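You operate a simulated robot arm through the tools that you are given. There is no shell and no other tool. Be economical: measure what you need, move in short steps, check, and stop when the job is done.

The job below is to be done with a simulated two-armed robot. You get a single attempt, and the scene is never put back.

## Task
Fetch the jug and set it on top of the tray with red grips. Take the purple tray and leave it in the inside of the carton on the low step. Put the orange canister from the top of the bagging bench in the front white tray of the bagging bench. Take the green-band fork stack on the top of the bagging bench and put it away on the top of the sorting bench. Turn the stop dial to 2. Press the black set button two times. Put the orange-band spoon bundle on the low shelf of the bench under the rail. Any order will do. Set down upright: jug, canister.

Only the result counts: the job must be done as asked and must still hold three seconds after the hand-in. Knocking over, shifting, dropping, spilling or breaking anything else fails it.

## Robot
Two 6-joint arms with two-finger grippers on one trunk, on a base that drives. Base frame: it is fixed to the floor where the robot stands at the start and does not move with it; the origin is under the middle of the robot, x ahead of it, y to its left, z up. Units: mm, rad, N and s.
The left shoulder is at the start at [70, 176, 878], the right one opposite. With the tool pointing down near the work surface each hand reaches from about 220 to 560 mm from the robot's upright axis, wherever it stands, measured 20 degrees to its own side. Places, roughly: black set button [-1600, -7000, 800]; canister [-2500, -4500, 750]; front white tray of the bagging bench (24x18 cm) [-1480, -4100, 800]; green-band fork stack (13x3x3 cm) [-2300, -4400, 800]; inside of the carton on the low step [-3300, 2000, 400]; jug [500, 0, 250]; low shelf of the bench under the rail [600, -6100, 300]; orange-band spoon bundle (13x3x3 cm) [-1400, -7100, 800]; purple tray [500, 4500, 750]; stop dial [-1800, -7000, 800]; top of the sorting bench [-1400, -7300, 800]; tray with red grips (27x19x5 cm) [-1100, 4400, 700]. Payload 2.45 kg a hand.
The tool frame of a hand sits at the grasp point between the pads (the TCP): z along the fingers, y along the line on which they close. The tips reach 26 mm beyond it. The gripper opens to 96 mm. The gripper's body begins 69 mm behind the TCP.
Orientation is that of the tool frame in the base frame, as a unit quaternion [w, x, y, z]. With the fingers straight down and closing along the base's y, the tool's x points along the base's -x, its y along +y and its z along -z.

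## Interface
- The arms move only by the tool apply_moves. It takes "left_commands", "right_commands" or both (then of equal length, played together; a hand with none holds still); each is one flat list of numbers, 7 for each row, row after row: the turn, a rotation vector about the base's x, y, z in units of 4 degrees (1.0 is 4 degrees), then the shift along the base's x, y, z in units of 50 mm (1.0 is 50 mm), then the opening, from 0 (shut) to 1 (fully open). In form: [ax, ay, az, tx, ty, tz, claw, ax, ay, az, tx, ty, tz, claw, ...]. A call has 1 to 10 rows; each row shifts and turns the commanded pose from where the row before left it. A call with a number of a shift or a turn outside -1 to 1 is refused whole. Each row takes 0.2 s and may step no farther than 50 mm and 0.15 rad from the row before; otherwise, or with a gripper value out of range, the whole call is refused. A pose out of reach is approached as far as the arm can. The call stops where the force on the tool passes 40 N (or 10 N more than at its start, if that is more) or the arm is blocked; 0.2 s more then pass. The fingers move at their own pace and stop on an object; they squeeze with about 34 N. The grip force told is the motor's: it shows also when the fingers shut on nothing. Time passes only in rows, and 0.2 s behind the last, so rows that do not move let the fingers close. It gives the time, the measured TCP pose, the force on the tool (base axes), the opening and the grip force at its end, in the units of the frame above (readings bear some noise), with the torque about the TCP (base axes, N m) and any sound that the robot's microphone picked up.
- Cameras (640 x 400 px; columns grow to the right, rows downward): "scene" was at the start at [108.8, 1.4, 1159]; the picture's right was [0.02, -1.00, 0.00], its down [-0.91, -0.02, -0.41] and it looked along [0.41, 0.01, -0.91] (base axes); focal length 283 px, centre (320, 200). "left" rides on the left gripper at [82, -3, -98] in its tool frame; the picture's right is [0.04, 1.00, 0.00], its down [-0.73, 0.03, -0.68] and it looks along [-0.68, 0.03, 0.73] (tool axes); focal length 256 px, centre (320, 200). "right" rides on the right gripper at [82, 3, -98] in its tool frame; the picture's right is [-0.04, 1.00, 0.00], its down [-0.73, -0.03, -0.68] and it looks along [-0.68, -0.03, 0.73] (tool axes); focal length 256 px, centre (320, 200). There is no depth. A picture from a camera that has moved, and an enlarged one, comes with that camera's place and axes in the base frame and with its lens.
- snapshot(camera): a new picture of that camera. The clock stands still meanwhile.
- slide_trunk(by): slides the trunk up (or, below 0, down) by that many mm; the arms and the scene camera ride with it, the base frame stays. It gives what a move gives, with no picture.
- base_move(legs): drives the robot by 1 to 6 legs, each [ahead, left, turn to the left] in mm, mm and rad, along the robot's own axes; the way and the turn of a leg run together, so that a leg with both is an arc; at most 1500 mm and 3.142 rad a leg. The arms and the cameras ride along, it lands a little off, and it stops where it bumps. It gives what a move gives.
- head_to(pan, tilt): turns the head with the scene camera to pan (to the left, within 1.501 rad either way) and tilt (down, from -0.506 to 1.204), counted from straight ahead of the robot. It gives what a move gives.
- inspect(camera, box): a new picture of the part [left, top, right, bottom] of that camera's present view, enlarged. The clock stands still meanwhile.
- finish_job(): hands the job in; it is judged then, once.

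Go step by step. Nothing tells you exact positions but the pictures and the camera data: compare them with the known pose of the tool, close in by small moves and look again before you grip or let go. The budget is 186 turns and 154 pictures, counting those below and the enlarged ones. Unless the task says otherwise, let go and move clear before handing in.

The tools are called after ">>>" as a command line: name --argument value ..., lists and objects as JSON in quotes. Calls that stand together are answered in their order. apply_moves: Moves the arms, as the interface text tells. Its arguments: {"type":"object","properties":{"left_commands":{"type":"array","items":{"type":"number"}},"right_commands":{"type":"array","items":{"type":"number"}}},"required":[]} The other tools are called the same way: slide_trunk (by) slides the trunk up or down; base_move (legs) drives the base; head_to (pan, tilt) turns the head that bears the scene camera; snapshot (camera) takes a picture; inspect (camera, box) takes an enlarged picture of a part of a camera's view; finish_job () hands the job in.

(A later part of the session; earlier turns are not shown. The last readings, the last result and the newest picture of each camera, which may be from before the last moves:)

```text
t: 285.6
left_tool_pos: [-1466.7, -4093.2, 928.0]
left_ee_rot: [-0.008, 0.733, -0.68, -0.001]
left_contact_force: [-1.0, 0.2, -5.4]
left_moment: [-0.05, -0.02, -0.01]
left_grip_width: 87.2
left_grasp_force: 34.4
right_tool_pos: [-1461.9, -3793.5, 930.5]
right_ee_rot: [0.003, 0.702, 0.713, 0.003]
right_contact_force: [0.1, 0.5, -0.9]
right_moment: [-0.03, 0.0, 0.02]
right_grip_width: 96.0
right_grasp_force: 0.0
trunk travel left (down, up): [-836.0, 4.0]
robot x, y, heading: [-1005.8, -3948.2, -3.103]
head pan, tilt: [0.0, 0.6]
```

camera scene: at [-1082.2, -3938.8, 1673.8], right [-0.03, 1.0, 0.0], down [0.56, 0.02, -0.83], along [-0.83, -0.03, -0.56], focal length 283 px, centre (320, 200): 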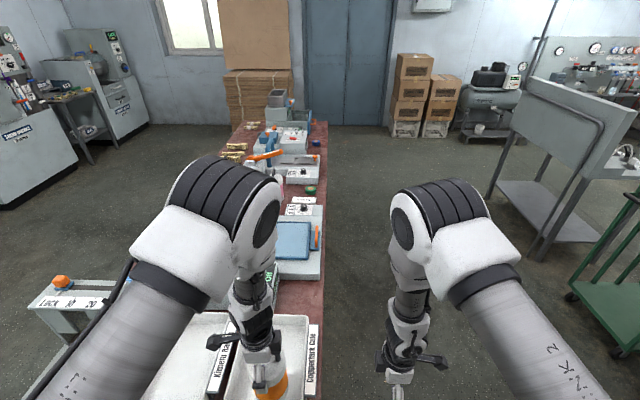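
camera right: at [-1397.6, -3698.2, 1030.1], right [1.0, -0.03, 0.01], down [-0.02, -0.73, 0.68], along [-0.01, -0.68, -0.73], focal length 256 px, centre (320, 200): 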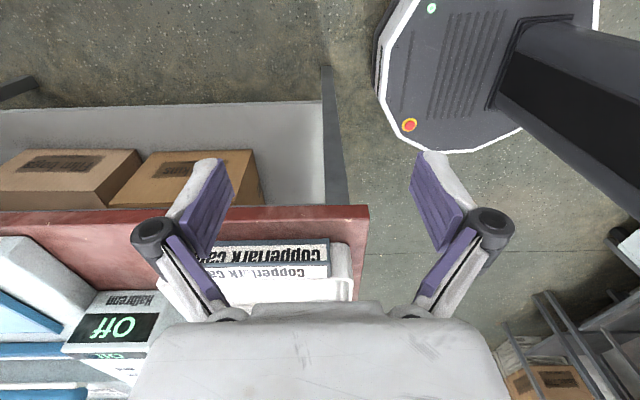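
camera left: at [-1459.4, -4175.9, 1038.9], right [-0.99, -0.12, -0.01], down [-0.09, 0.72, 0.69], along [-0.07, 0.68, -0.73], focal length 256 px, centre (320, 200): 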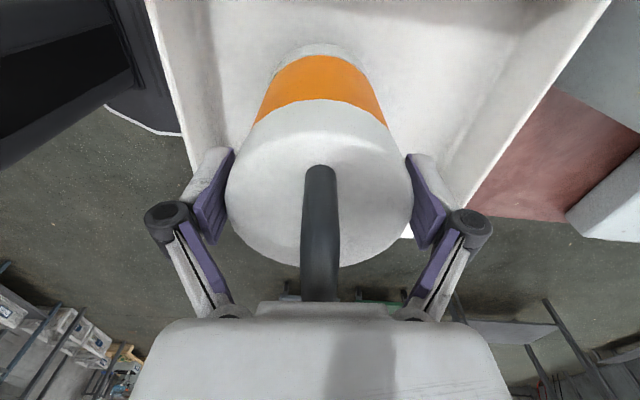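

>>> apply_moves --left_commands '[0, 0, 0, 0, 0, -0.06, 0, 0, 0, 0, 0, 0, 0, 0]'

>>> apply_moves --left_commands '[0, 0, 0, 0, 0, -0.06, 0, 0, 0, 0, 0, 0, 0, 0]'

```text
t: 286.2
left_tool_pos: [-1466.2, -4092.7, 925.1]
left_ee_rot: [-0.007, 0.733, -0.68, 0.001]
left_contact_force: [0.8, -0.4, -4.6]
left_moment: [-0.04, 0.0, 0.02]
left_grip_width: 87.1
left_grasp_force: 34.5
right_tool_pos: [-1462.6, -3794.1, 930.4]
right_ee_rot: [0.003, 0.702, 0.712, 0.004]
right_contact_force: [0.3, 0.9, 0.8]
right_moment: [0.01, 0.02, 0.03]
right_grip_width: 95.9
right_grasp_force: 0.0
trunk travel left (down, up): [-836.0, 4.0]
robot x, y, heading: [-1005.2, -3948.4, -3.106]
head pan, tilt: [0.0, 0.6]
```

```text
t: 286.8
left_tool_pos: [-1464.5, -4091.9, 924.3]
left_ee_rot: [-0.006, 0.733, -0.68, -0.001]
left_contact_force: [-0.1, -2.0, 25.7]
left_moment: [0.15, 0.06, -0.09]
left_grip_width: 87.5
left_grasp_force: 34.4
right_tool_pos: [-1459.8, -3793.3, 932.1]
right_ee_rot: [0.002, 0.702, 0.713, 0.002]
right_contact_force: [-0.1, -0.3, -0.6]
right_moment: [0.0, -0.02, 0.02]
right_grip_width: 96.0
right_grasp_force: 0.1
trunk travel left (down, up): [-836.0, 4.0]
robot x, y, heading: [-1003.5, -3943.0, -3.105]
head pan, tilt: [0.0, 0.6]
```

Contact on the tray floor (even moments). I release and rise, then check.

>>> apply_moves --left_commands '[0, 0, 0, 0, 0, 0.03, 0.93, 0, 0, 0, 0, 0, 0, 1, 0, 0, 0, 0, 0, 0, 1, 0, 0, 0, 0, 0, 0.5, 1, 0, 0, 0, 0, 0, 0.8, 1]'

>>> snapshot --camera "left"

```text
t: 288.0
left_tool_pos: [-1462.6, -4093.7, 990.4]
left_ee_rot: [-0.008, 0.734, -0.68, -0.001]
left_contact_force: [0.5, -0.6, 0.2]
left_moment: [0.01, 0.05, -0.02]
left_grip_width: 95.9
left_grasp_force: 0.0
right_tool_pos: [-1459.6, -3794.4, 931.3]
right_ee_rot: [0.004, 0.702, 0.712, 0.001]
right_contact_force: [-0.2, 0.6, 0.6]
right_moment: [-0.02, 0.02, 0.02]
right_grip_width: 95.9
right_grasp_force: 0.0
trunk travel left (down, up): [-836.0, 4.0]
robot x, y, heading: [-1004.3, -3949.3, -3.11]
head pan, tilt: [0.0, 0.6]
```

```text
65 pictures are left
camera left: at [-1455.3, -4175.8, 1086.5], right [-0.99, -0.12, -0.01], down [-0.09, 0.72, 0.69], along [-0.07, 0.68, -0.73], focal length 256 px, centre (320, 200)
```

left: 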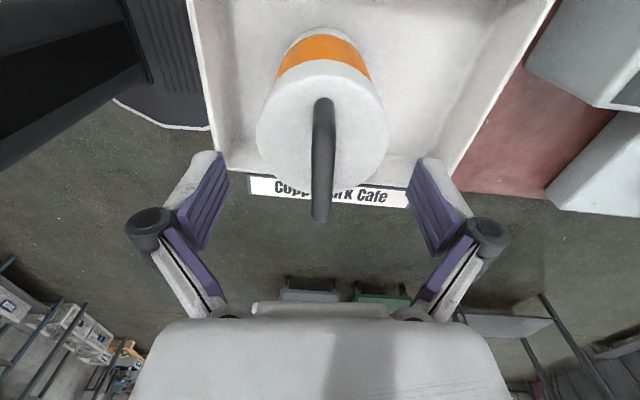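

The canister stands upright in the front tray. I leave sideways (along the handle), then drive back to the south side for the forks.

>>> base_move --legs '[[0, -160, 0], [-350, 0, 0], [0, 1500, 0], [0, 220, 0], [0, 0, -1.607], [0, 1500, 0]]'

>>> snapshot --camera "scene"

```text
t: 310.6
left_tool_pos: [-2239.5, -5090.5, 989.8]
left_ee_rot: [0.005, -0.043, 0.999, -0.005]
left_contact_force: [0.1, -0.1, -0.8]
left_moment: [-0.02, -0.02, 0.01]
left_grip_width: 95.9
left_grasp_force: 0.0
right_tool_pos: [-1940.2, -5091.0, 930.8]
right_ee_rot: [0.004, 1.0, 0.012, 0.0]
right_contact_force: [-0.3, 0.0, 0.0]
right_moment: [-0.01, -0.01, -0.03]
right_grip_width: 95.9
right_grasp_force: 0.0
trunk travel left (down, up): [-836.0, 4.0]
robot x, y, heading: [-2088.6, -5545.9, 1.616]
head pan, tilt: [0.0, 0.6]
```

```text
64 pictures are left
camera scene: at [-2096.2, -5408.8, 1673.4], right [1.0, 0.04, 0.0], down [0.03, -0.56, -0.82], along [-0.04, 0.82, -0.57], focal length 283 px, centre (320, 200)
```

scene: 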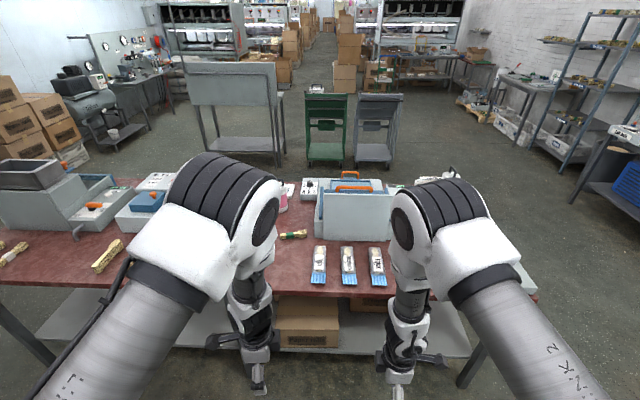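

The forks' fix improves: ≈(-2270,-4445), top z≈810. I pull the right hand back, then drive closer and lower the trunk for more reach.

>>> apply_moves --right_commands '[0, 0, 0, 0, -0.9, 0, 1, 0, 0, 0, 0, -0.9, 0, 1, 0, 0, 0, 0, -0.9, 0, 1]'

>>> base_move --legs '[[0, 10, -0.045], [470, 0, 0]]'

>>> slide_trunk --by -80

>>> snapshot --camera "left"

>>> snapshot --camera "right"

```text
t: 311.4
left_tool_pos: [-2239.6, -5090.0, 989.1]
left_ee_rot: [0.005, -0.043, 0.999, -0.006]
left_contact_force: [0.7, 0.5, -0.3]
left_moment: [-0.01, 0.02, 0.0]
left_grip_width: 95.9
left_grasp_force: 0.1
right_tool_pos: [-1960.2, -5124.7, 959.3]
right_ee_rot: [0.013, 1.0, 0.011, 0.0]
right_contact_force: [0.3, -0.7, -1.0]
right_moment: [0.01, 0.02, 0.0]
right_grip_width: 96.2
right_grasp_force: 0.1
right hand out of reach, approached as far as the arm can: row 1, 2, 3
trunk travel left (down, up): [-836.0, 4.0]
robot x, y, heading: [-2088.3, -5546.9, 1.614]
head pan, tilt: [0.0, 0.6]
```

```text
t: 314.6
left_tool_pos: [-2227.2, -4620.5, 991.2]
left_ee_rot: [0.006, -0.019, 1.0, -0.005]
left_contact_force: [0.0, -0.6, -0.1]
left_moment: [-0.01, -0.01, 0.02]
left_grip_width: 96.0
left_grasp_force: 0.1
right_tool_pos: [-1950.1, -4668.7, 960.1]
right_ee_rot: [0.012, 1.0, -0.013, 0.001]
right_contact_force: [0.7, 0.4, 0.6]
right_moment: [0.0, 0.0, -0.02]
right_grip_width: 95.9
right_grasp_force: 0.1
trunk travel left (down, up): [-836.0, 4.0]
robot x, y, heading: [-2097.8, -5085.3, 1.565]
head pan, tilt: [0.0, 0.6]
```

```text
t: 315.8
left_tool_pos: [-2227.9, -4619.6, 910.3]
left_ee_rot: [0.006, -0.019, 1.0, -0.006]
left_contact_force: [0.0, -0.3, -0.4]
left_moment: [0.0, -0.01, -0.01]
left_grip_width: 95.9
left_grasp_force: 0.1
right_tool_pos: [-1949.3, -4667.6, 880.1]
right_ee_rot: [0.013, 1.0, -0.013, 0.001]
right_contact_force: [-0.3, 0.6, 0.0]
right_moment: [0.01, 0.0, 0.0]
right_grip_width: 95.9
right_grasp_force: 0.1
trunk travel left (down, up): [-756.0, 84.0]
robot x, y, heading: [-2096.1, -5085.2, 1.568]
head pan, tilt: [0.0, 0.6]
```

```text
63 pictures are left
camera left: at [-2310.4, -4625.3, 1006.0], right [-0.08, 1.0, -0.01], down [0.72, 0.07, 0.69], along [0.69, 0.05, -0.73], focal length 256 px, centre (320, 200)
```

left: 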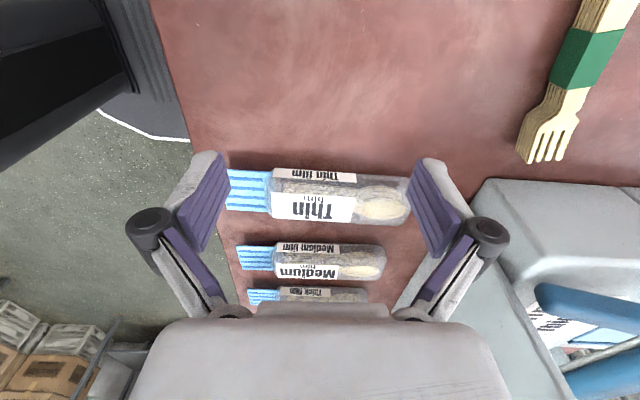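

```text
62 pictures are left
camera right: at [-1869.0, -4669.8, 978.6], right [-0.07, -1.0, 0.02], down [-0.73, 0.06, 0.68], along [-0.68, 0.03, -0.74], focal length 256 px, centre (320, 200)
```

right: 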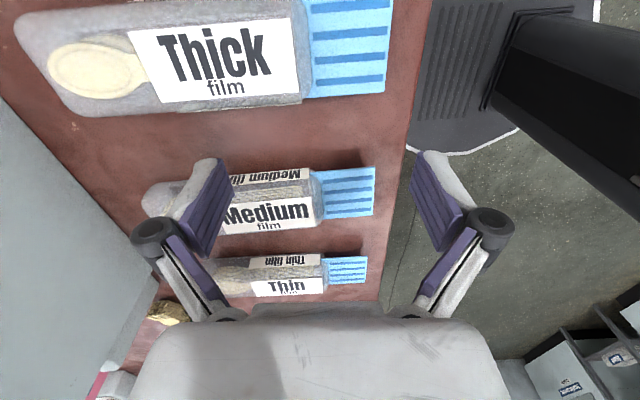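

Forks: band centre ≈(-2275,-4439), yaw ≈0.19. I drive 80 mm closer, align the wrist and hover.

>>> base_move --legs '[[80, 0, 0]]'

>>> apply_moves --left_commands '[0, 0, 0.9, -0.5, 0.6, 0, 0.6, 0, 0, 0.9, -0.5, 0.7, 0, 0.6, 0, 0, 0.9, 0, 0.7, -0.2, 0.6]'

>>> snapshot --camera "left"

```text
t: 316.9
left_tool_pos: [-2226.1, -4541.5, 910.3]
left_ee_rot: [0.007, -0.019, 1.0, -0.005]
left_contact_force: [0.2, -0.3, 0.1]
left_moment: [0.02, 0.01, 0.01]
left_grip_width: 96.2
left_grasp_force: 0.0
right_tool_pos: [-1951.0, -4589.1, 880.9]
right_ee_rot: [0.012, 1.0, -0.011, 0.0]
right_contact_force: [0.1, 0.4, 0.0]
right_moment: [-0.05, -0.01, 0.03]
right_grip_width: 95.8
right_grasp_force: 0.0
trunk travel left (down, up): [-756.0, 84.0]
robot x, y, heading: [-2099.3, -5002.6, 1.57]
head pan, tilt: [0.0, 0.6]
```

```text
t: 317.7
left_tool_pos: [-2269.8, -4448.3, 902.2]
left_ee_rot: [0.01, -0.114, 0.993, -0.005]
left_contact_force: [0.1, 0.4, -0.9]
left_moment: [0.0, 0.01, 0.03]
left_grip_width: 57.5
left_grasp_force: 0.1
left hand out of reach, approached as far as the arm can: row 3
right_tool_pos: [-1948.6, -4586.9, 879.7]
right_ee_rot: [0.013, 1.0, -0.013, 0.001]
right_contact_force: [-1.0, 0.0, 0.2]
right_moment: [-0.01, 0.03, -0.03]
right_grip_width: 96.0
right_grasp_force: 0.0
trunk travel left (down, up): [-756.0, 84.0]
robot x, y, heading: [-2101.3, -5004.4, 1.575]
head pan, tilt: [0.0, 0.6]
```

```text
61 pictures are left
camera left: at [-2351.4, -4469.7, 997.7], right [-0.27, 0.96, -0.01], down [0.69, 0.2, 0.69], along [0.67, 0.18, -0.72], focal length 256 px, centre (320, 200)
```

left: 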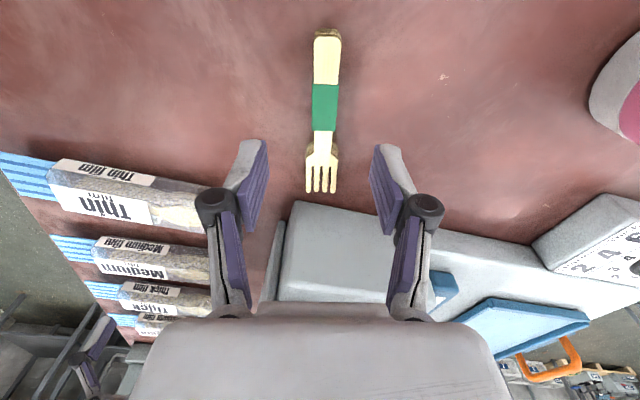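

Nicely aligned above the band. I descend to about z=830 and look.

>>> apply_moves --left_commands '[0, 0, 0, 0, 0.05, -0.7, 0.6, 0, 0, 0, 0, 0.05, -0.7, 0.6]'

>>> snapshot --camera "left"

```text
t: 318.3
left_tool_pos: [-2266.2, -4457.2, 835.4]
left_ee_rot: [0.012, -0.113, 0.994, -0.004]
left_contact_force: [0.5, 0.0, 0.2]
left_moment: [-0.01, 0.03, 0.0]
left_grip_width: 57.6
left_grasp_force: 0.1
left hand out of reach, approached as far as the arm can: row 1, 2
right_tool_pos: [-1949.7, -4586.5, 880.1]
right_ee_rot: [0.013, 1.0, -0.012, 0.0]
right_contact_force: [0.0, -0.3, -0.8]
right_moment: [0.02, -0.03, -0.01]
right_grip_width: 96.0
right_grasp_force: 0.1
trunk travel left (down, up): [-756.0, 84.0]
robot x, y, heading: [-2094.2, -5003.2, 1.569]
head pan, tilt: [0.0, 0.6]
```

```text
60 pictures are left
camera left: at [-2347.5, -4479.8, 930.9], right [-0.26, 0.96, -0.01], down [0.69, 0.2, 0.7], along [0.67, 0.18, -0.72], focal length 256 px, centre (320, 200)
```

left: 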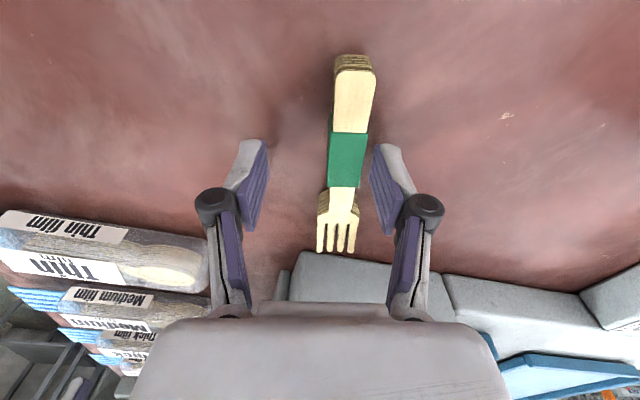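

The arm is at its reach limit, 13 mm short; I nudge the base forward 13 mm.

>>> base_move --legs '[[14, 0, 0]]'

>>> slide_trunk --by -20

>>> snapshot --camera "left"

```text
t: 319.0
left_tool_pos: [-2266.0, -4448.2, 839.2]
left_ee_rot: [0.014, -0.113, 0.994, -0.002]
left_contact_force: [0.6, -0.3, 0.2]
left_moment: [0.02, -0.04, -0.01]
left_grip_width: 57.6
left_grasp_force: 0.1
right_tool_pos: [-1950.3, -4577.8, 881.8]
right_ee_rot: [0.011, 1.0, -0.012, 0.001]
right_contact_force: [-0.4, -0.3, 0.2]
right_moment: [0.04, -0.02, 0.02]
right_grip_width: 96.0
right_grasp_force: 0.1
trunk travel left (down, up): [-756.0, 84.0]
robot x, y, heading: [-2097.6, -4991.8, 1.572]
head pan, tilt: [0.0, 0.6]
```

```text
t: 319.6
left_tool_pos: [-2265.1, -4447.3, 826.6]
left_ee_rot: [0.012, -0.115, 0.993, 0.004]
left_contact_force: [3.1, -13.0, 40.7]
left_moment: [-0.67, 0.27, -0.08]
left_grip_width: 14.0
left_grasp_force: 40.1
right_tool_pos: [-1949.1, -4581.0, 865.3]
right_ee_rot: [0.009, 1.0, -0.012, 0.0]
right_contact_force: [0.6, -0.5, -1.4]
right_moment: [0.04, 0.02, 0.01]
right_grip_width: 96.0
right_grasp_force: 0.0
trunk travel left (down, up): [-737.0, 103.0]
robot x, y, heading: [-2096.4, -4991.2, 1.567]
head pan, tilt: [0.0, 0.6]
stopped: the force on the tool passed its limit at 53 N (the readings are from after the stop); the commanded pose is now the measured one
```

```text
59 pictures are left
camera left: at [-2346.3, -4471.0, 921.5], right [-0.26, 0.96, 0.0], down [0.69, 0.19, 0.7], along [0.67, 0.19, -0.72], focal length 256 px, centre (320, 200)
```

left: 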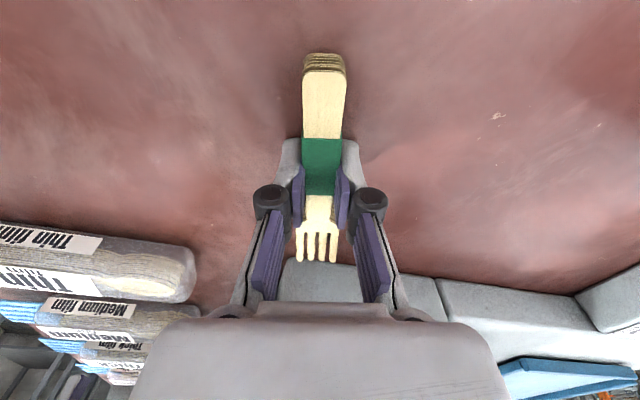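

The tips met the bench (z≈800) and the fingers have closed on the fork stack at its band. I lift gently and check.

>>> apply_moves --left_commands '[0, 0, 0, 0, 0, 0.1, 0, 0, 0, 0, 0, 0, 0.3, 0, 0, 0, 0, 0, -0.2, 0.6, 0, 0, 0, 0, 0, -0.2, 0.6, 0]'

>>> snapshot --camera "left"

```text
t: 319.9
left_tool_pos: [-2264.5, -4448.1, 826.0]
left_ee_rot: [0.013, -0.114, 0.993, -0.001]
left_contact_force: [3.2, -14.9, 33.1]
left_moment: [-0.5, 0.29, 0.19]
left_grip_width: 14.3
left_grasp_force: 34.4
right_tool_pos: [-1949.3, -4579.9, 862.6]
right_ee_rot: [0.01, 1.0, -0.012, 0.0]
right_contact_force: [0.3, -0.5, 1.1]
right_moment: [-0.02, -0.03, 0.01]
right_grip_width: 96.2
right_grasp_force: 0.1
trunk travel left (down, up): [-737.0, 103.0]
robot x, y, heading: [-2096.7, -4988.2, 1.569]
head pan, tilt: [0.0, 0.6]
stopped in row 1 (left hand): the force on the tool passed its limit at 56 N (the readings are from after the stop); the commanded pose is now the measured one
```

```text
58 pictures are left
camera left: at [-2346.4, -4470.0, 921.5], right [-0.27, 0.96, 0.0], down [0.69, 0.19, 0.7], along [0.67, 0.18, -0.72], focal length 256 px, centre (320, 200)
```

left: 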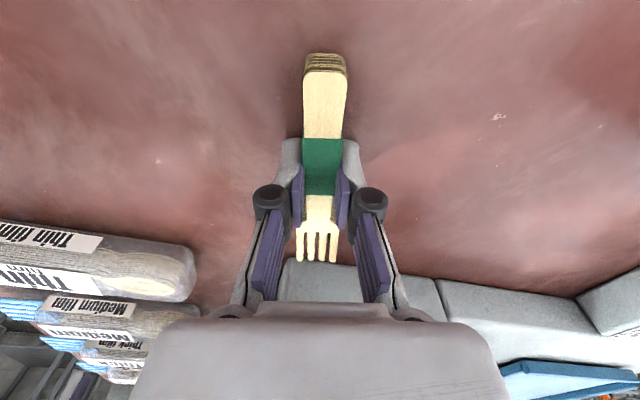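

The hand is still pressed down; I relieve by raising the trunk.

>>> slide_trunk --by 40

>>> snapshot --camera "left"

```text
t: 320.7
left_tool_pos: [-2266.4, -4443.2, 862.0]
left_ee_rot: [0.013, -0.114, 0.993, -0.002]
left_contact_force: [0.2, -0.9, -0.1]
left_moment: [-0.01, -0.02, -0.03]
left_grip_width: 14.0
left_grasp_force: 33.9
right_tool_pos: [-1950.5, -4574.7, 900.5]
right_ee_rot: [0.013, 1.0, -0.012, 0.001]
right_contact_force: [0.4, 0.3, -1.2]
right_moment: [-0.03, 0.01, -0.02]
right_grip_width: 96.0
right_grasp_force: 0.0
trunk travel left (down, up): [-777.0, 63.0]
robot x, y, heading: [-2097.5, -4990.3, 1.57]
head pan, tilt: [0.0, 0.6]
```

```text
57 pictures are left
camera left: at [-2348.2, -4464.4, 956.2], right [-0.27, 0.96, -0.01], down [0.69, 0.2, 0.7], along [0.67, 0.18, -0.72], focal length 256 px, centre (320, 200)
```

left: 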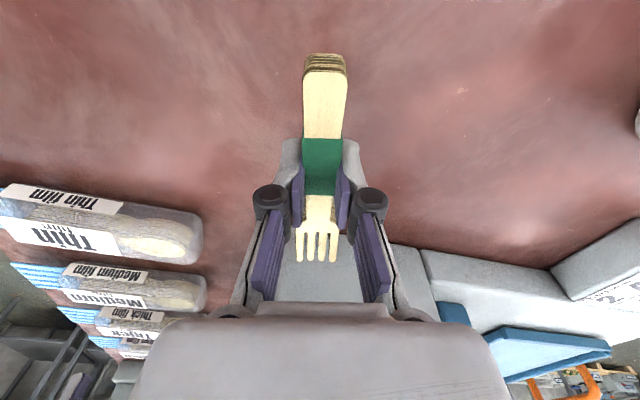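

The forks are held. I raise up, back off, turn to face the south wall bench and look.

>>> slide_trunk --by 60

>>> base_move --legs '[[-540, 0, 0], [0, -500, 0], [0, 0, 1.571], [0, 0, 1.571]]'

>>> head_to --pan 0.0 --tilt 0.5

>>> snapshot --camera "scene"

```text
t: 321.7
left_tool_pos: [-2266.8, -4442.7, 921.7]
left_ee_rot: [0.013, -0.114, 0.993, -0.002]
left_contact_force: [-0.3, 0.1, 0.0]
left_moment: [-0.01, -0.01, 0.0]
left_grip_width: 14.3
left_grasp_force: 33.5
right_tool_pos: [-1950.8, -4574.7, 961.4]
right_ee_rot: [0.012, 1.0, -0.012, 0.001]
right_contact_force: [0.5, -0.4, -0.5]
right_moment: [0.01, 0.01, 0.02]
right_grip_width: 95.9
right_grasp_force: 0.1
trunk travel left (down, up): [-837.0, 3.0]
robot x, y, heading: [-2100.7, -4990.3, 1.569]
head pan, tilt: [0.0, 0.6]
```

```text
t: 334.9
left_tool_pos: [-1448.9, -6083.7, 921.6]
left_ee_rot: [-0.002, 0.994, 0.108, -0.013]
left_contact_force: [-0.6, -0.7, 0.0]
left_moment: [0.0, -0.02, 0.04]
left_grip_width: 14.5
left_grasp_force: 34.5
right_tool_pos: [-1763.7, -5948.7, 961.4]
right_ee_rot: [0.0, 0.02, 1.0, 0.012]
right_contact_force: [-0.4, 0.4, 0.1]
right_moment: [-0.01, 0.0, 0.04]
right_grip_width: 96.1
right_grasp_force: 0.0
trunk travel left (down, up): [-837.0, 3.0]
robot x, y, heading: [-1609.8, -5531.9, -1.587]
head pan, tilt: [0.0, 0.6]
```

```text
t: 335.6
left_tool_pos: [-1448.0, -6083.4, 921.5]
left_ee_rot: [-0.002, 0.994, 0.108, -0.013]
left_contact_force: [0.0, 1.0, -0.4]
left_moment: [0.0, 0.02, 0.02]
left_grip_width: 13.9
left_grasp_force: 34.1
right_tool_pos: [-1763.5, -5948.5, 960.3]
right_ee_rot: [-0.001, 0.019, 1.0, 0.014]
right_contact_force: [0.0, -0.3, -0.7]
right_moment: [-0.03, 0.02, 0.0]
right_grip_width: 96.1
right_grasp_force: 0.1
trunk travel left (down, up): [-837.0, 3.0]
robot x, y, heading: [-1607.3, -5531.7, -1.585]
head pan, tilt: [0.0, 0.499]
```

```text
56 pictures are left
camera scene: at [-1614.0, -5675.8, 1683.5], right [-1.0, 0.02, 0.0], down [0.01, 0.48, -0.88], along [-0.01, -0.88, -0.48], focal length 283 px, centre (320, 200)
```

scene: 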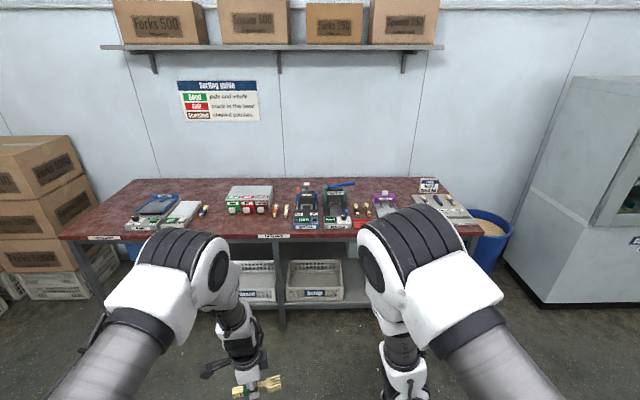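

This is the sorting bench. I enlarge the bench top in two parts.

>>> inspect --camera "scene" --box '[60, 170, 280, 250]'

>>> inspect --camera "scene" --box '[220, 170, 400, 250]'

>>> inspect --camera "scene" --box '[360, 170, 500, 250]'

```text
2.91 times, centred on (170, 210) of scene
camera zoom: at [-1614.0, -5675.8, 1683.5], right [-1.0, 0.02, 0.0], down [0.01, 0.48, -0.88], along [-0.01, -0.88, -0.48], focal length 823 px, centre (756, 171)
```

zoom: 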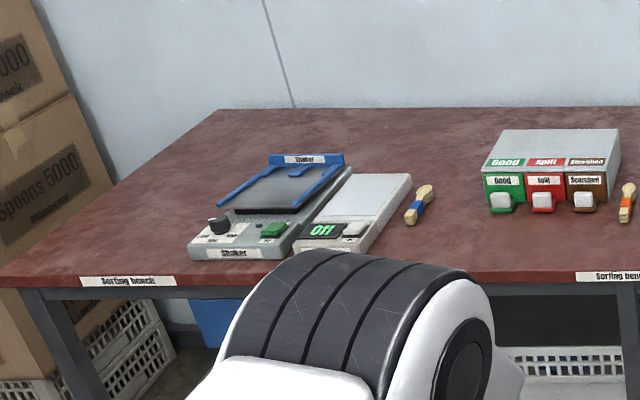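

```text
3.56 times, centred on (310, 210) of scene
camera zoom: at [-1614.0, -5675.8, 1683.5], right [-1.0, 0.02, 0.0], down [0.01, 0.48, -0.88], along [-0.01, -0.88, -0.48], focal length 1006 px, centre (356, 164)
```

zoom: 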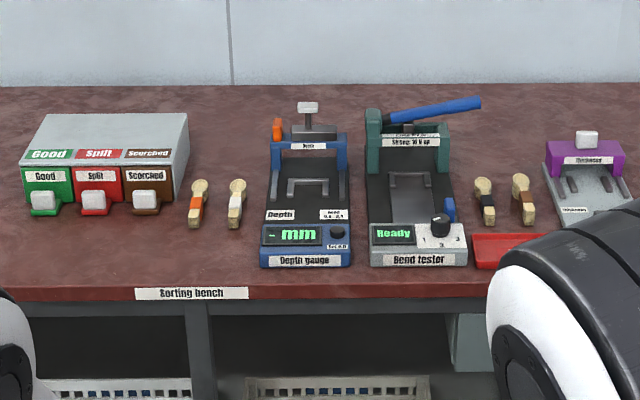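

```text
4.57 times, centred on (430, 210) of scene
camera zoom: at [-1614.0, -5675.8, 1683.5], right [-1.0, 0.02, 0.0], down [0.01, 0.48, -0.88], along [-0.01, -0.88, -0.48], focal length 1293 px, centre (-183, 154)
```

zoom: 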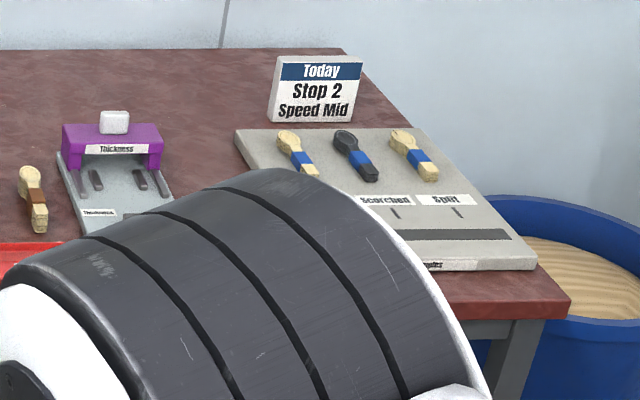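

I found everything: dial on the bend tester (≈(-1760,-7013)), black "Set 0.0" button on the depth gauge (≈(-1600,-7014)), orange-band spoons (≈(-1349,-7127)). First I place the forks on free bench space near (-1180,-6965).

>>> base_move --legs '[[0, 275, 0.015], [870, 0, 0]]'

>>> snapshot --camera "left"

>>> snapshot --camera "scene"

```text
t: 341.8
left_tool_pos: [-1169.0, -6958.5, 921.2]
left_ee_rot: [-0.002, 0.993, 0.115, -0.013]
left_contact_force: [0.2, 0.1, -0.2]
left_moment: [0.0, 0.01, -0.03]
left_grip_width: 14.5
left_grasp_force: 34.1
right_tool_pos: [-1484.7, -6827.4, 960.2]
right_ee_rot: [-0.001, 0.011, 1.0, 0.012]
right_contact_force: [0.3, -0.9, -0.2]
right_moment: [-0.01, -0.02, -0.04]
right_grip_width: 95.7
right_grasp_force: 0.0
trunk travel left (down, up): [-837.0, 3.0]
robot x, y, heading: [-1340.6, -6413.8, -1.574]
head pan, tilt: [0.0, 0.499]
```

```text
52 pictures are left
camera left: at [-1088.4, -6937.1, 1017.2], right [0.27, -0.96, -0.01], down [-0.69, -0.2, 0.7], along [-0.67, -0.18, -0.72], focal length 256 px, centre (320, 200)
```

left: 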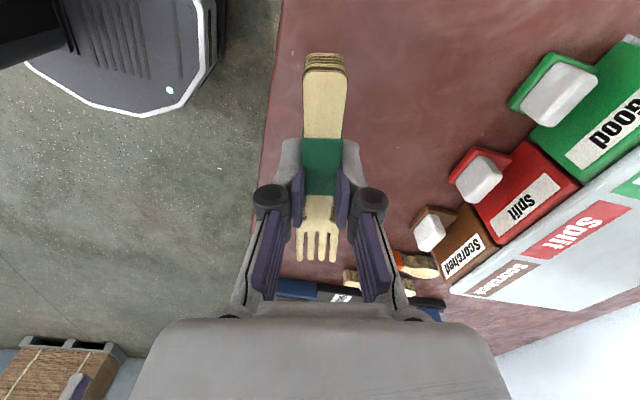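

```text
51 pictures are left
camera scene: at [-1339.8, -6553.0, 1683.6], right [-1.0, 0.0, 0.0], down [0.0, 0.48, -0.88], along [0.0, -0.88, -0.48], focal length 283 px, centre (320, 200)
```

scene: 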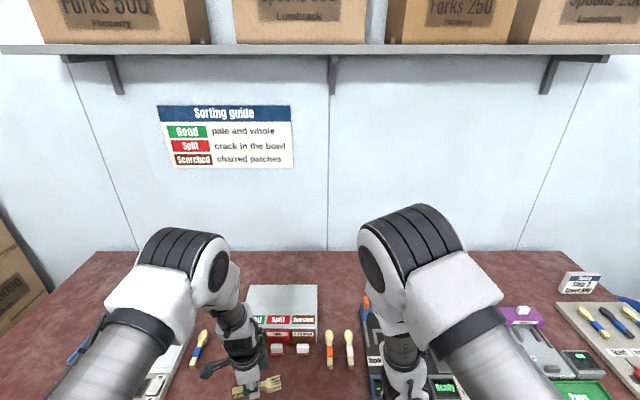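

The fork stack is near the bench edge; I go 45 mm further in, then lower.

>>> base_move --legs '[[45, 0, 0]]'

>>> apply_moves --left_commands '[0, 0, 0, 0, 0, -0.8, 0, 0, 0, 0, 0, 0, -0.7, 0]'

>>> snapshot --camera "left"

```text
t: 342.7
left_tool_pos: [-1167.2, -6999.8, 925.7]
left_ee_rot: [0.002, 0.993, 0.116, -0.014]
left_contact_force: [0.0, 0.3, -0.6]
left_moment: [-0.04, -0.03, 0.01]
left_grip_width: 14.3
left_grasp_force: 34.3
right_tool_pos: [-1485.2, -6868.0, 964.2]
right_ee_rot: [-0.001, 0.011, 1.0, 0.01]
right_contact_force: [-0.6, 0.0, -0.3]
right_moment: [-0.04, 0.01, 0.01]
right_grip_width: 95.8
right_grasp_force: 0.1
trunk travel left (down, up): [-837.0, 3.0]
robot x, y, heading: [-1338.8, -6456.1, -1.57]
head pan, tilt: [0.0, 0.499]
```

```text
t: 343.3
left_tool_pos: [-1168.8, -6993.1, 852.1]
left_ee_rot: [0.0, 0.993, 0.116, -0.02]
left_contact_force: [-0.1, 0.4, -0.2]
left_moment: [-0.04, 0.01, 0.01]
left_grip_width: 14.1
left_grasp_force: 34.0
left hand out of reach, approached as far as the arm can: row 2
right_tool_pos: [-1485.5, -6872.0, 961.4]
right_ee_rot: [0.0, 0.011, 1.0, 0.013]
right_contact_force: [0.6, 0.2, -0.3]
right_moment: [0.0, -0.02, 0.01]
right_grip_width: 96.0
right_grasp_force: 0.2
trunk travel left (down, up): [-837.0, 3.0]
robot x, y, heading: [-1341.2, -6458.8, -1.569]
head pan, tilt: [0.0, 0.499]
```

```text
50 pictures are left
camera left: at [-1087.6, -6970.2, 944.9], right [0.27, -0.96, 0.0], down [-0.68, -0.19, 0.71], along [-0.68, -0.19, -0.7], focal length 256 px, centre (320, 200)
```

left: 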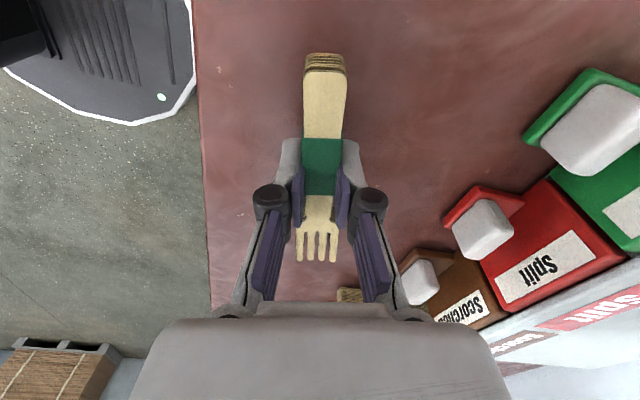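

I lower the remaining ~24 mm with the trunk in small steps.

>>> slide_trunk --by -20

>>> slide_trunk --by -4

```text
t: 343.9
left_tool_pos: [-1168.4, -6994.5, 829.7]
left_ee_rot: [0.0, 0.993, 0.116, -0.021]
left_contact_force: [-0.4, 0.8, -0.1]
left_moment: [0.02, 0.01, -0.01]
left_grip_width: 14.5
left_grasp_force: 33.8
right_tool_pos: [-1484.6, -6874.8, 940.5]
right_ee_rot: [-0.001, 0.011, 1.0, 0.014]
right_contact_force: [-0.3, -0.4, 0.0]
right_moment: [0.03, 0.03, 0.06]
right_grip_width: 95.9
right_grasp_force: 0.1
trunk travel left (down, up): [-817.0, 23.0]
robot x, y, heading: [-1339.0, -6457.5, -1.569]
head pan, tilt: [0.0, 0.499]
```

```text
t: 344.5
left_tool_pos: [-1169.4, -6993.4, 826.7]
left_ee_rot: [0.0, 0.993, 0.115, -0.021]
left_contact_force: [0.4, -0.1, 4.4]
left_moment: [-0.05, -0.08, 0.03]
left_grip_width: 14.2
left_grasp_force: 33.7
right_tool_pos: [-1485.1, -6873.7, 937.8]
right_ee_rot: [0.0, 0.011, 1.0, 0.012]
right_contact_force: [0.3, -0.5, 0.0]
right_moment: [-0.02, -0.01, -0.01]
right_grip_width: 96.0
right_grasp_force: 0.0
trunk travel left (down, up): [-813.0, 27.0]
robot x, y, heading: [-1338.4, -6456.1, -1.571]
head pan, tilt: [0.0, 0.499]
```

Contact with the bench. I release and rise with the trunk.

>>> apply_moves --left_commands '[0, 0, 0, 0, 0, 0, 0.25, 0, 0, 0, 0, 0, 0, 0.4, 0, 0, 0, 0, 0, 0, 0.45]'

>>> slide_trunk --by 27

>>> apply_moves --left_commands '[0, 0, 0, 0, 0, 0.6, 0.45, 0, 0, 0, 0, 0, 0.8, 0.45]'

>>> snapshot --camera "left"

```text
t: 345.3
left_tool_pos: [-1168.7, -6993.8, 826.3]
left_ee_rot: [0.0, 0.993, 0.115, -0.022]
left_contact_force: [-0.5, 0.6, -0.4]
left_moment: [0.01, 0.0, -0.02]
left_grip_width: 43.2
left_grasp_force: 0.1
right_tool_pos: [-1485.3, -6874.9, 936.7]
right_ee_rot: [-0.002, 0.01, 1.0, 0.012]
right_contact_force: [0.2, -0.8, 0.3]
right_moment: [0.0, 0.01, 0.03]
right_grip_width: 96.0
right_grasp_force: 0.1
trunk travel left (down, up): [-813.0, 27.0]
robot x, y, heading: [-1338.6, -6457.9, -1.57]
head pan, tilt: [0.0, 0.499]
```

```text
t: 346.0
left_tool_pos: [-1169.9, -6993.8, 853.2]
left_ee_rot: [0.0, 0.993, 0.116, -0.021]
left_contact_force: [-0.2, -0.2, -0.4]
left_moment: [0.0, -0.01, 0.04]
left_grip_width: 43.2
left_grasp_force: 0.0
right_tool_pos: [-1484.6, -6874.7, 963.8]
right_ee_rot: [-0.001, 0.011, 1.0, 0.014]
right_contact_force: [0.5, 0.8, 0.1]
right_moment: [0.0, 0.02, -0.01]
right_grip_width: 96.1
right_grasp_force: 0.2
trunk travel left (down, up): [-840.0, 0.0]
robot x, y, heading: [-1339.2, -6457.0, -1.573]
head pan, tilt: [0.0, 0.499]
```

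```text
t: 346.6
left_tool_pos: [-1169.1, -6991.4, 924.9]
left_ee_rot: [0.0, 0.993, 0.116, -0.022]
left_contact_force: [0.3, 0.8, -0.5]
left_moment: [-0.05, -0.03, -0.05]
left_grip_width: 43.0
left_grasp_force: 0.1
right_tool_pos: [-1484.4, -6871.8, 963.8]
right_ee_rot: [0.0, 0.01, 1.0, 0.012]
right_contact_force: [0.1, -0.2, -0.5]
right_moment: [-0.01, -0.03, -0.01]
right_grip_width: 96.1
right_grasp_force: 0.0
trunk travel left (down, up): [-840.0, 0.0]
robot x, y, heading: [-1335.9, -6458.2, -1.567]
head pan, tilt: [0.0, 0.499]
```

```text
49 pictures are left
camera left: at [-1088.3, -6969.2, 1018.0], right [0.27, -0.96, -0.01], down [-0.68, -0.19, 0.71], along [-0.68, -0.19, -0.71], focal length 256 px, centre (320, 200)
```

left: 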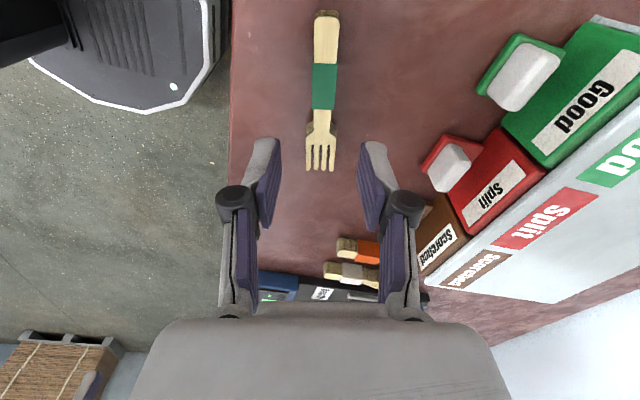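

Forks are down on the sorting bench. Next the set button and dial: I shift right for a close view.

>>> base_move --legs '[[-100, 0, 0], [0, -270, 0]]'

>>> head_to --pan 0.0 --tilt 0.85

>>> snapshot --camera "scene"

>>> snapshot --camera "right"

```text
t: 349.2
left_tool_pos: [-1433.3, -6892.8, 923.8]
left_ee_rot: [0.0, 0.993, 0.113, -0.022]
left_contact_force: [0.6, 0.0, 1.0]
left_moment: [0.01, 0.03, -0.01]
left_grip_width: 43.3
left_grasp_force: 0.1
right_tool_pos: [-1748.9, -6771.4, 964.4]
right_ee_rot: [-0.002, 0.013, 1.0, 0.013]
right_contact_force: [0.4, -0.3, 0.0]
right_moment: [0.0, 0.0, 0.01]
right_grip_width: 96.2
right_grasp_force: 0.1
trunk travel left (down, up): [-840.0, 0.0]
robot x, y, heading: [-1600.7, -6357.4, -1.574]
head pan, tilt: [0.0, 0.499]
```

```text
t: 350.1
left_tool_pos: [-1436.1, -6892.8, 923.2]
left_ee_rot: [0.0, 0.993, 0.114, -0.021]
left_contact_force: [-0.6, -0.3, 0.1]
left_moment: [0.03, 0.04, 0.01]
left_grip_width: 43.2
left_grasp_force: 0.0
right_tool_pos: [-1750.1, -6772.3, 964.6]
right_ee_rot: [-0.001, 0.013, 1.0, 0.013]
right_contact_force: [-0.4, -0.2, 0.1]
right_moment: [-0.02, -0.02, -0.02]
right_grip_width: 96.1
right_grasp_force: 0.1
trunk travel left (down, up): [-840.0, 0.0]
robot x, y, heading: [-1598.8, -6356.9, -1.567]
head pan, tilt: [0.0, 0.85]
```

```text
48 pictures are left
camera scene: at [-1604.4, -6486.3, 1656.6], right [-1.0, 0.0, 0.0], down [0.0, 0.75, -0.66], along [0.0, -0.66, -0.75], focal length 283 px, centre (320, 200)
```

scene: 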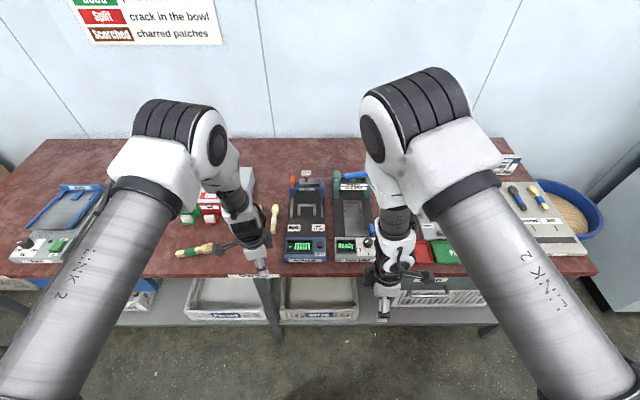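

```text
47 pictures are left
camera right: at [-1831.7, -6769.5, 1062.4], right [0.07, 1.0, 0.03], down [0.73, -0.07, 0.68], along [0.68, -0.03, -0.74], focal length 256 px, centre (320, 200)
```

right: 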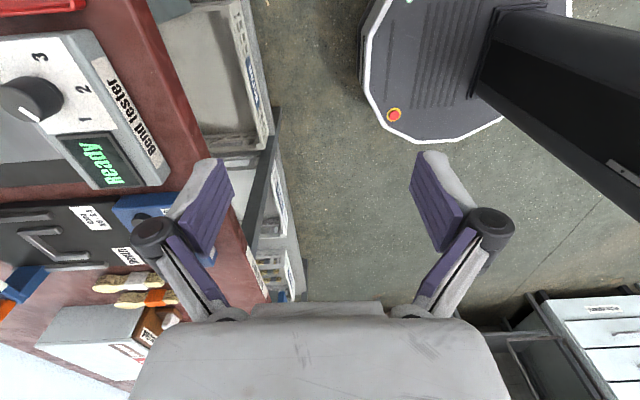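

>>> inspect --camera "right" --box '[0, 20, 180, 200]'

>>> inspect --camera "scene" --box '[270, 160, 400, 280]'

```text
2.22 times, centred on (90, 110) of right
camera zoom: at [-1831.7, -6769.5, 1062.4], right [0.07, 1.0, 0.03], down [0.73, -0.07, 0.68], along [0.68, -0.03, -0.74], focal length 569 px, centre (831, 400)
```

zoom: 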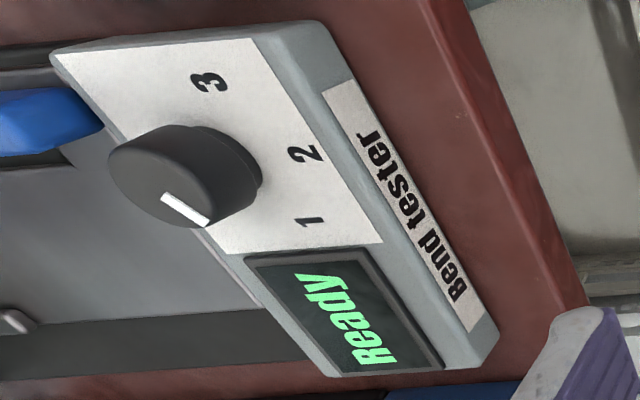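

```text
3.33 times, centred on (335, 220) of scene
camera zoom: at [-1604.4, -6486.3, 1656.6], right [-1.0, 0.0, 0.0], down [0.0, 0.75, -0.66], along [0.0, -0.66, -0.75], focal length 943 px, centre (270, 133)
```

zoom: 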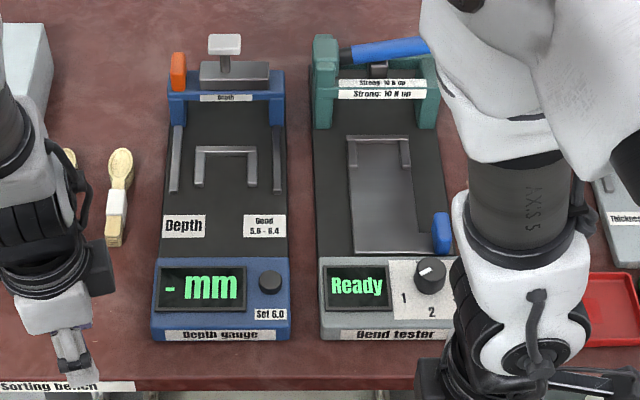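

The dial's pointer is at 1; labels are 45° apart, so it must turn +45° (CCW from above) at (-1768,-7016), top z≈846. I rotate the right wrist by -135° and the left back by +82° first.

>>> apply_moves --right_commands '[0, 0, -1, 0, 0, 0, 0.5, 0, 0, -1, 0, 0, 0, 0.5, 0, 0, -1, 0, 0, 0, 0.5, 0, 0, -1, 0, 0, 0, 0.5, 0, 0, -1, 0, 0, 0, 0.5, 0, 0, -1, 0, 0, 0, 0.5, 0, 0, -1, 0, 0, 0, 0.5, 0, 0, -1, 0, 0, 0, 0.5, 0, 0, -1, 0, 0, 0, 0.5, 0, 0, -1, 0, 0, 0, 0.5]' --left_commands '[0, 0, 1, 0, 0, 0, 0.5, 0, 0, 1, 0, 0, 0, 0.5, 0, 0, 1, 0, 0, 0, 0.5, 0, 0, 1, 0, 0, 0, 0.5, 0, 0, 1, 0, 0, 0, 0.5, 0, 0, 1, 0, 0, 0, 0.5, 0, 0, 1, 0, 0, 0, 0.5, 0, 0, 1, 0, 0, 0, 0.5, 0, 0, 1, 0, 0, 0, 0.5, 0, 0, 1, 0, 0, 0, 0.5]'

>>> apply_moves --right_commands '[0, 0, -1, 0, 0, 0, 0.5, 0, 0, -1, 0, 0, 0, 0.5, 0, 0, -1, 0, 0, 0, 0.5, 0, 0, -1, 0, 0, 0, 0.5, 0, 0, -1, 0, 0, 0, 0.5, 0, 0, -1, 0, 0, 0, 0.5, 0, 0, -1, 0, 0, 0, 0.5, 0, 0, -1, 0, 0, 0, 0.5, 0, 0, -1, 0, 0, 0, 0.5, 0, 0, -1, 0, 0, 0, 0.5]' --left_commands '[0, 0, 1, 0, 0, 0, 0.5, 0, 0, 1, 0, 0, 0, 0.5, 0, 0, 1, 0, 0, 0, 0.5, 0, 0, 1, 0, 0, 0, 0.5, 0, 0, 1, 0, 0, 0, 0.5, 0, 0, 1, 0, 0, 0, 0.5, 0, 0, 1, 0, 0, 0, 0.5, 0, 0, 1, 0, 0, 0, 0.5, 0, 0, 1, 0, 0, 0, 0.5, 0, 0, 1, 0, 0, 0, 0.5]'

>>> apply_moves --right_commands '[0, 0, -1, 0, 0, 0, 0.5, 0, 0, -1, 0, 0, 0, 0.5, 0, 0, -1, 0, 0, 0, 0.5, 0, 0, -1, 0, 0, 0, 0.5, 0, 0, -1, 0, 0, 0, 0.5, 0, 0, -1, 0, 0, 0, 0.5, 0, 0, -1, 0, 0, 0, 0.5, 0, 0, -1, 0, 0, 0, 0.5, 0, 0, -1, 0, 0, 0, 0.5, 0, 0, -1, 0, 0, 0, 0.5]'

>>> apply_moves --right_commands '[0, 0, -1, 0, 0, 0, 0.5, 0, 0, -1, 0, 0, 0, 0.5, 0, 0, -1, 0, 0, 0, 0.5, 0, 0, -0.8, 0, 0, 0, 0.5]'

>>> snapshot --camera "right"

```text
t: 352.3
left_tool_pos: [-1436.0, -6893.4, 923.0]
left_ee_rot: [0.008, 0.894, 0.448, -0.02]
left_contact_force: [0.4, 0.1, 0.0]
left_moment: [0.01, 0.02, 0.02]
left_grip_width: 48.2
left_grasp_force: 0.1
right_tool_pos: [-1750.9, -6773.6, 963.8]
right_ee_rot: [0.004, 0.354, 0.935, 0.013]
right_contact_force: [-0.5, -0.4, -0.2]
right_moment: [0.01, 0.03, 0.0]
right_grip_width: 47.8
right_grasp_force: 0.1
trunk travel left (down, up): [-840.0, 0.0]
robot x, y, heading: [-1603.9, -6357.8, -1.572]
head pan, tilt: [0.0, 0.85]
```

```text
t: 354.5
left_tool_pos: [-1434.6, -6891.8, 924.2]
left_ee_rot: [0.012, 0.688, 0.725, -0.021]
left_contact_force: [-0.4, 0.0, 0.5]
left_moment: [0.04, -0.01, 0.03]
left_grip_width: 48.3
left_grasp_force: 0.0
right_tool_pos: [-1750.2, -6772.3, 963.5]
right_ee_rot: [0.009, 0.653, 0.757, 0.01]
right_contact_force: [0.0, 0.4, 0.4]
right_moment: [0.01, 0.01, -0.01]
right_grip_width: 48.0
right_grasp_force: 0.0
trunk travel left (down, up): [-840.0, 0.0]
robot x, y, heading: [-1600.8, -6358.4, -1.572]
head pan, tilt: [0.0, 0.85]
```

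```text
t: 356.7
left_tool_pos: [-1435.4, -6890.8, 924.1]
left_ee_rot: [0.011, 0.688, 0.725, -0.021]
left_contact_force: [0.2, 0.3, 1.0]
left_moment: [0.02, 0.05, 0.0]
left_grip_width: 48.2
left_grasp_force: 0.0
right_tool_pos: [-1749.6, -6772.5, 964.0]
right_ee_rot: [0.01, 0.873, 0.488, 0.006]
right_contact_force: [-0.6, -0.2, 0.3]
right_moment: [-0.01, 0.03, 0.0]
right_grip_width: 47.8
right_grasp_force: 0.0
trunk travel left (down, up): [-840.0, 0.0]
robot x, y, heading: [-1603.7, -6353.0, -1.571]
head pan, tilt: [0.0, 0.85]
```

```text
t: 357.7
left_tool_pos: [-1434.7, -6891.3, 924.4]
left_ee_rot: [0.012, 0.688, 0.725, -0.021]
left_contact_force: [-0.4, -0.3, 1.0]
left_moment: [0.04, 0.02, -0.01]
left_grip_width: 47.9
left_grasp_force: 0.1
right_tool_pos: [-1749.5, -6772.9, 965.2]
right_ee_rot: [0.011, 0.93, 0.368, 0.005]
right_contact_force: [0.0, 0.3, -0.2]
right_moment: [0.02, 0.0, 0.0]
right_grip_width: 47.9
right_grasp_force: 0.0
trunk travel left (down, up): [-840.0, 0.0]
robot x, y, heading: [-1600.0, -6356.4, -1.573]
head pan, tilt: [0.0, 0.85]
```

```text
44 pictures are left
camera right: at [-1690.0, -6717.1, 1063.0], right [0.66, -0.75, 0.02], down [-0.57, -0.47, 0.68], along [-0.5, -0.46, -0.74], focal length 256 px, centre (320, 200)
```

right: 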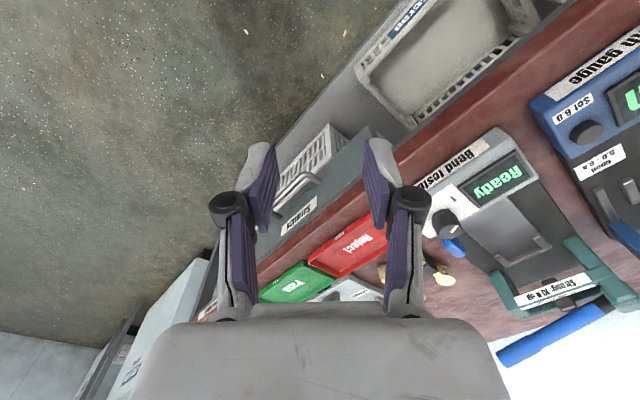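

I move the left hand aside, drive 170 mm closer, and bring the right hand over the dial.

>>> apply_moves --left_commands '[0, 0, 0, 0.6, 0.6, 0, 0.5, 0, 0, 0, 0.4, 0.8, 0, 0.5]'

>>> base_move --legs '[[170, 0, 0]]'

>>> apply_moves --right_commands '[0, 0, 0, -0.3, -0.7, -0.2, 0.5, 0, 0, 0, 0, -0.6, -0.4, 0.5]'

>>> snapshot --camera "right"

```text
t: 358.3
left_tool_pos: [-1398.2, -6843.0, 926.6]
left_ee_rot: [0.005, 0.689, 0.724, -0.021]
left_contact_force: [0.1, -0.5, 0.2]
left_moment: [-0.02, 0.01, 0.02]
left_grip_width: 47.9
left_grasp_force: 0.1
left hand out of reach, approached as far as the arm can: row 2
right_tool_pos: [-1750.4, -6773.5, 964.0]
right_ee_rot: [0.011, 0.929, 0.37, 0.006]
right_contact_force: [0.3, -0.5, 0.0]
right_moment: [-0.05, 0.01, 0.03]
right_grip_width: 48.1
right_grasp_force: 0.1
trunk travel left (down, up): [-840.0, 0.0]
robot x, y, heading: [-1603.9, -6355.2, -1.57]
head pan, tilt: [0.0, 0.85]
```

```text
t: 359.7
left_tool_pos: [-1401.6, -7012.2, 927.0]
left_ee_rot: [0.006, 0.689, 0.725, -0.022]
left_contact_force: [0.4, 0.6, 0.2]
left_moment: [-0.02, 0.01, -0.01]
left_grip_width: 47.9
left_grasp_force: 0.0
right_tool_pos: [-1751.9, -6941.2, 966.4]
right_ee_rot: [0.012, 0.929, 0.37, 0.005]
right_contact_force: [-0.3, 0.4, 0.4]
right_moment: [-0.02, -0.02, 0.04]
right_grip_width: 48.1
right_grasp_force: 0.1
trunk travel left (down, up): [-840.0, 0.0]
robot x, y, heading: [-1600.5, -6528.5, -1.575]
head pan, tilt: [0.0, 0.85]
```

```text
t: 360.3
left_tool_pos: [-1402.1, -7013.5, 926.1]
left_ee_rot: [0.005, 0.689, 0.725, -0.02]
left_contact_force: [0.3, 0.5, 0.6]
left_moment: [-0.02, -0.03, 0.01]
left_grip_width: 48.1
left_grasp_force: 0.1
right_tool_pos: [-1765.9, -7007.5, 934.5]
right_ee_rot: [0.012, 0.93, 0.368, 0.006]
right_contact_force: [-0.5, -1.0, 0.6]
right_moment: [0.01, 0.01, 0.01]
right_grip_width: 48.2
right_grasp_force: 0.1
trunk travel left (down, up): [-840.0, 0.0]
robot x, y, heading: [-1602.1, -6531.1, -1.574]
head pan, tilt: [0.0, 0.85]
```

```text
43 pictures are left
camera right: at [-1707.4, -6951.8, 1032.8], right [0.65, -0.76, 0.03], down [-0.57, -0.47, 0.68], along [-0.5, -0.46, -0.74], focal length 256 px, centre (320, 200)
```

right: 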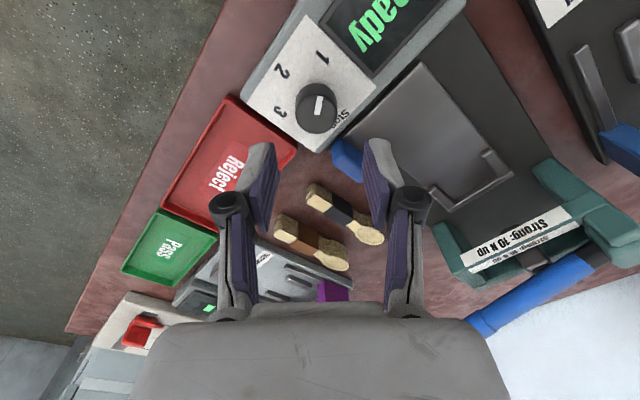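

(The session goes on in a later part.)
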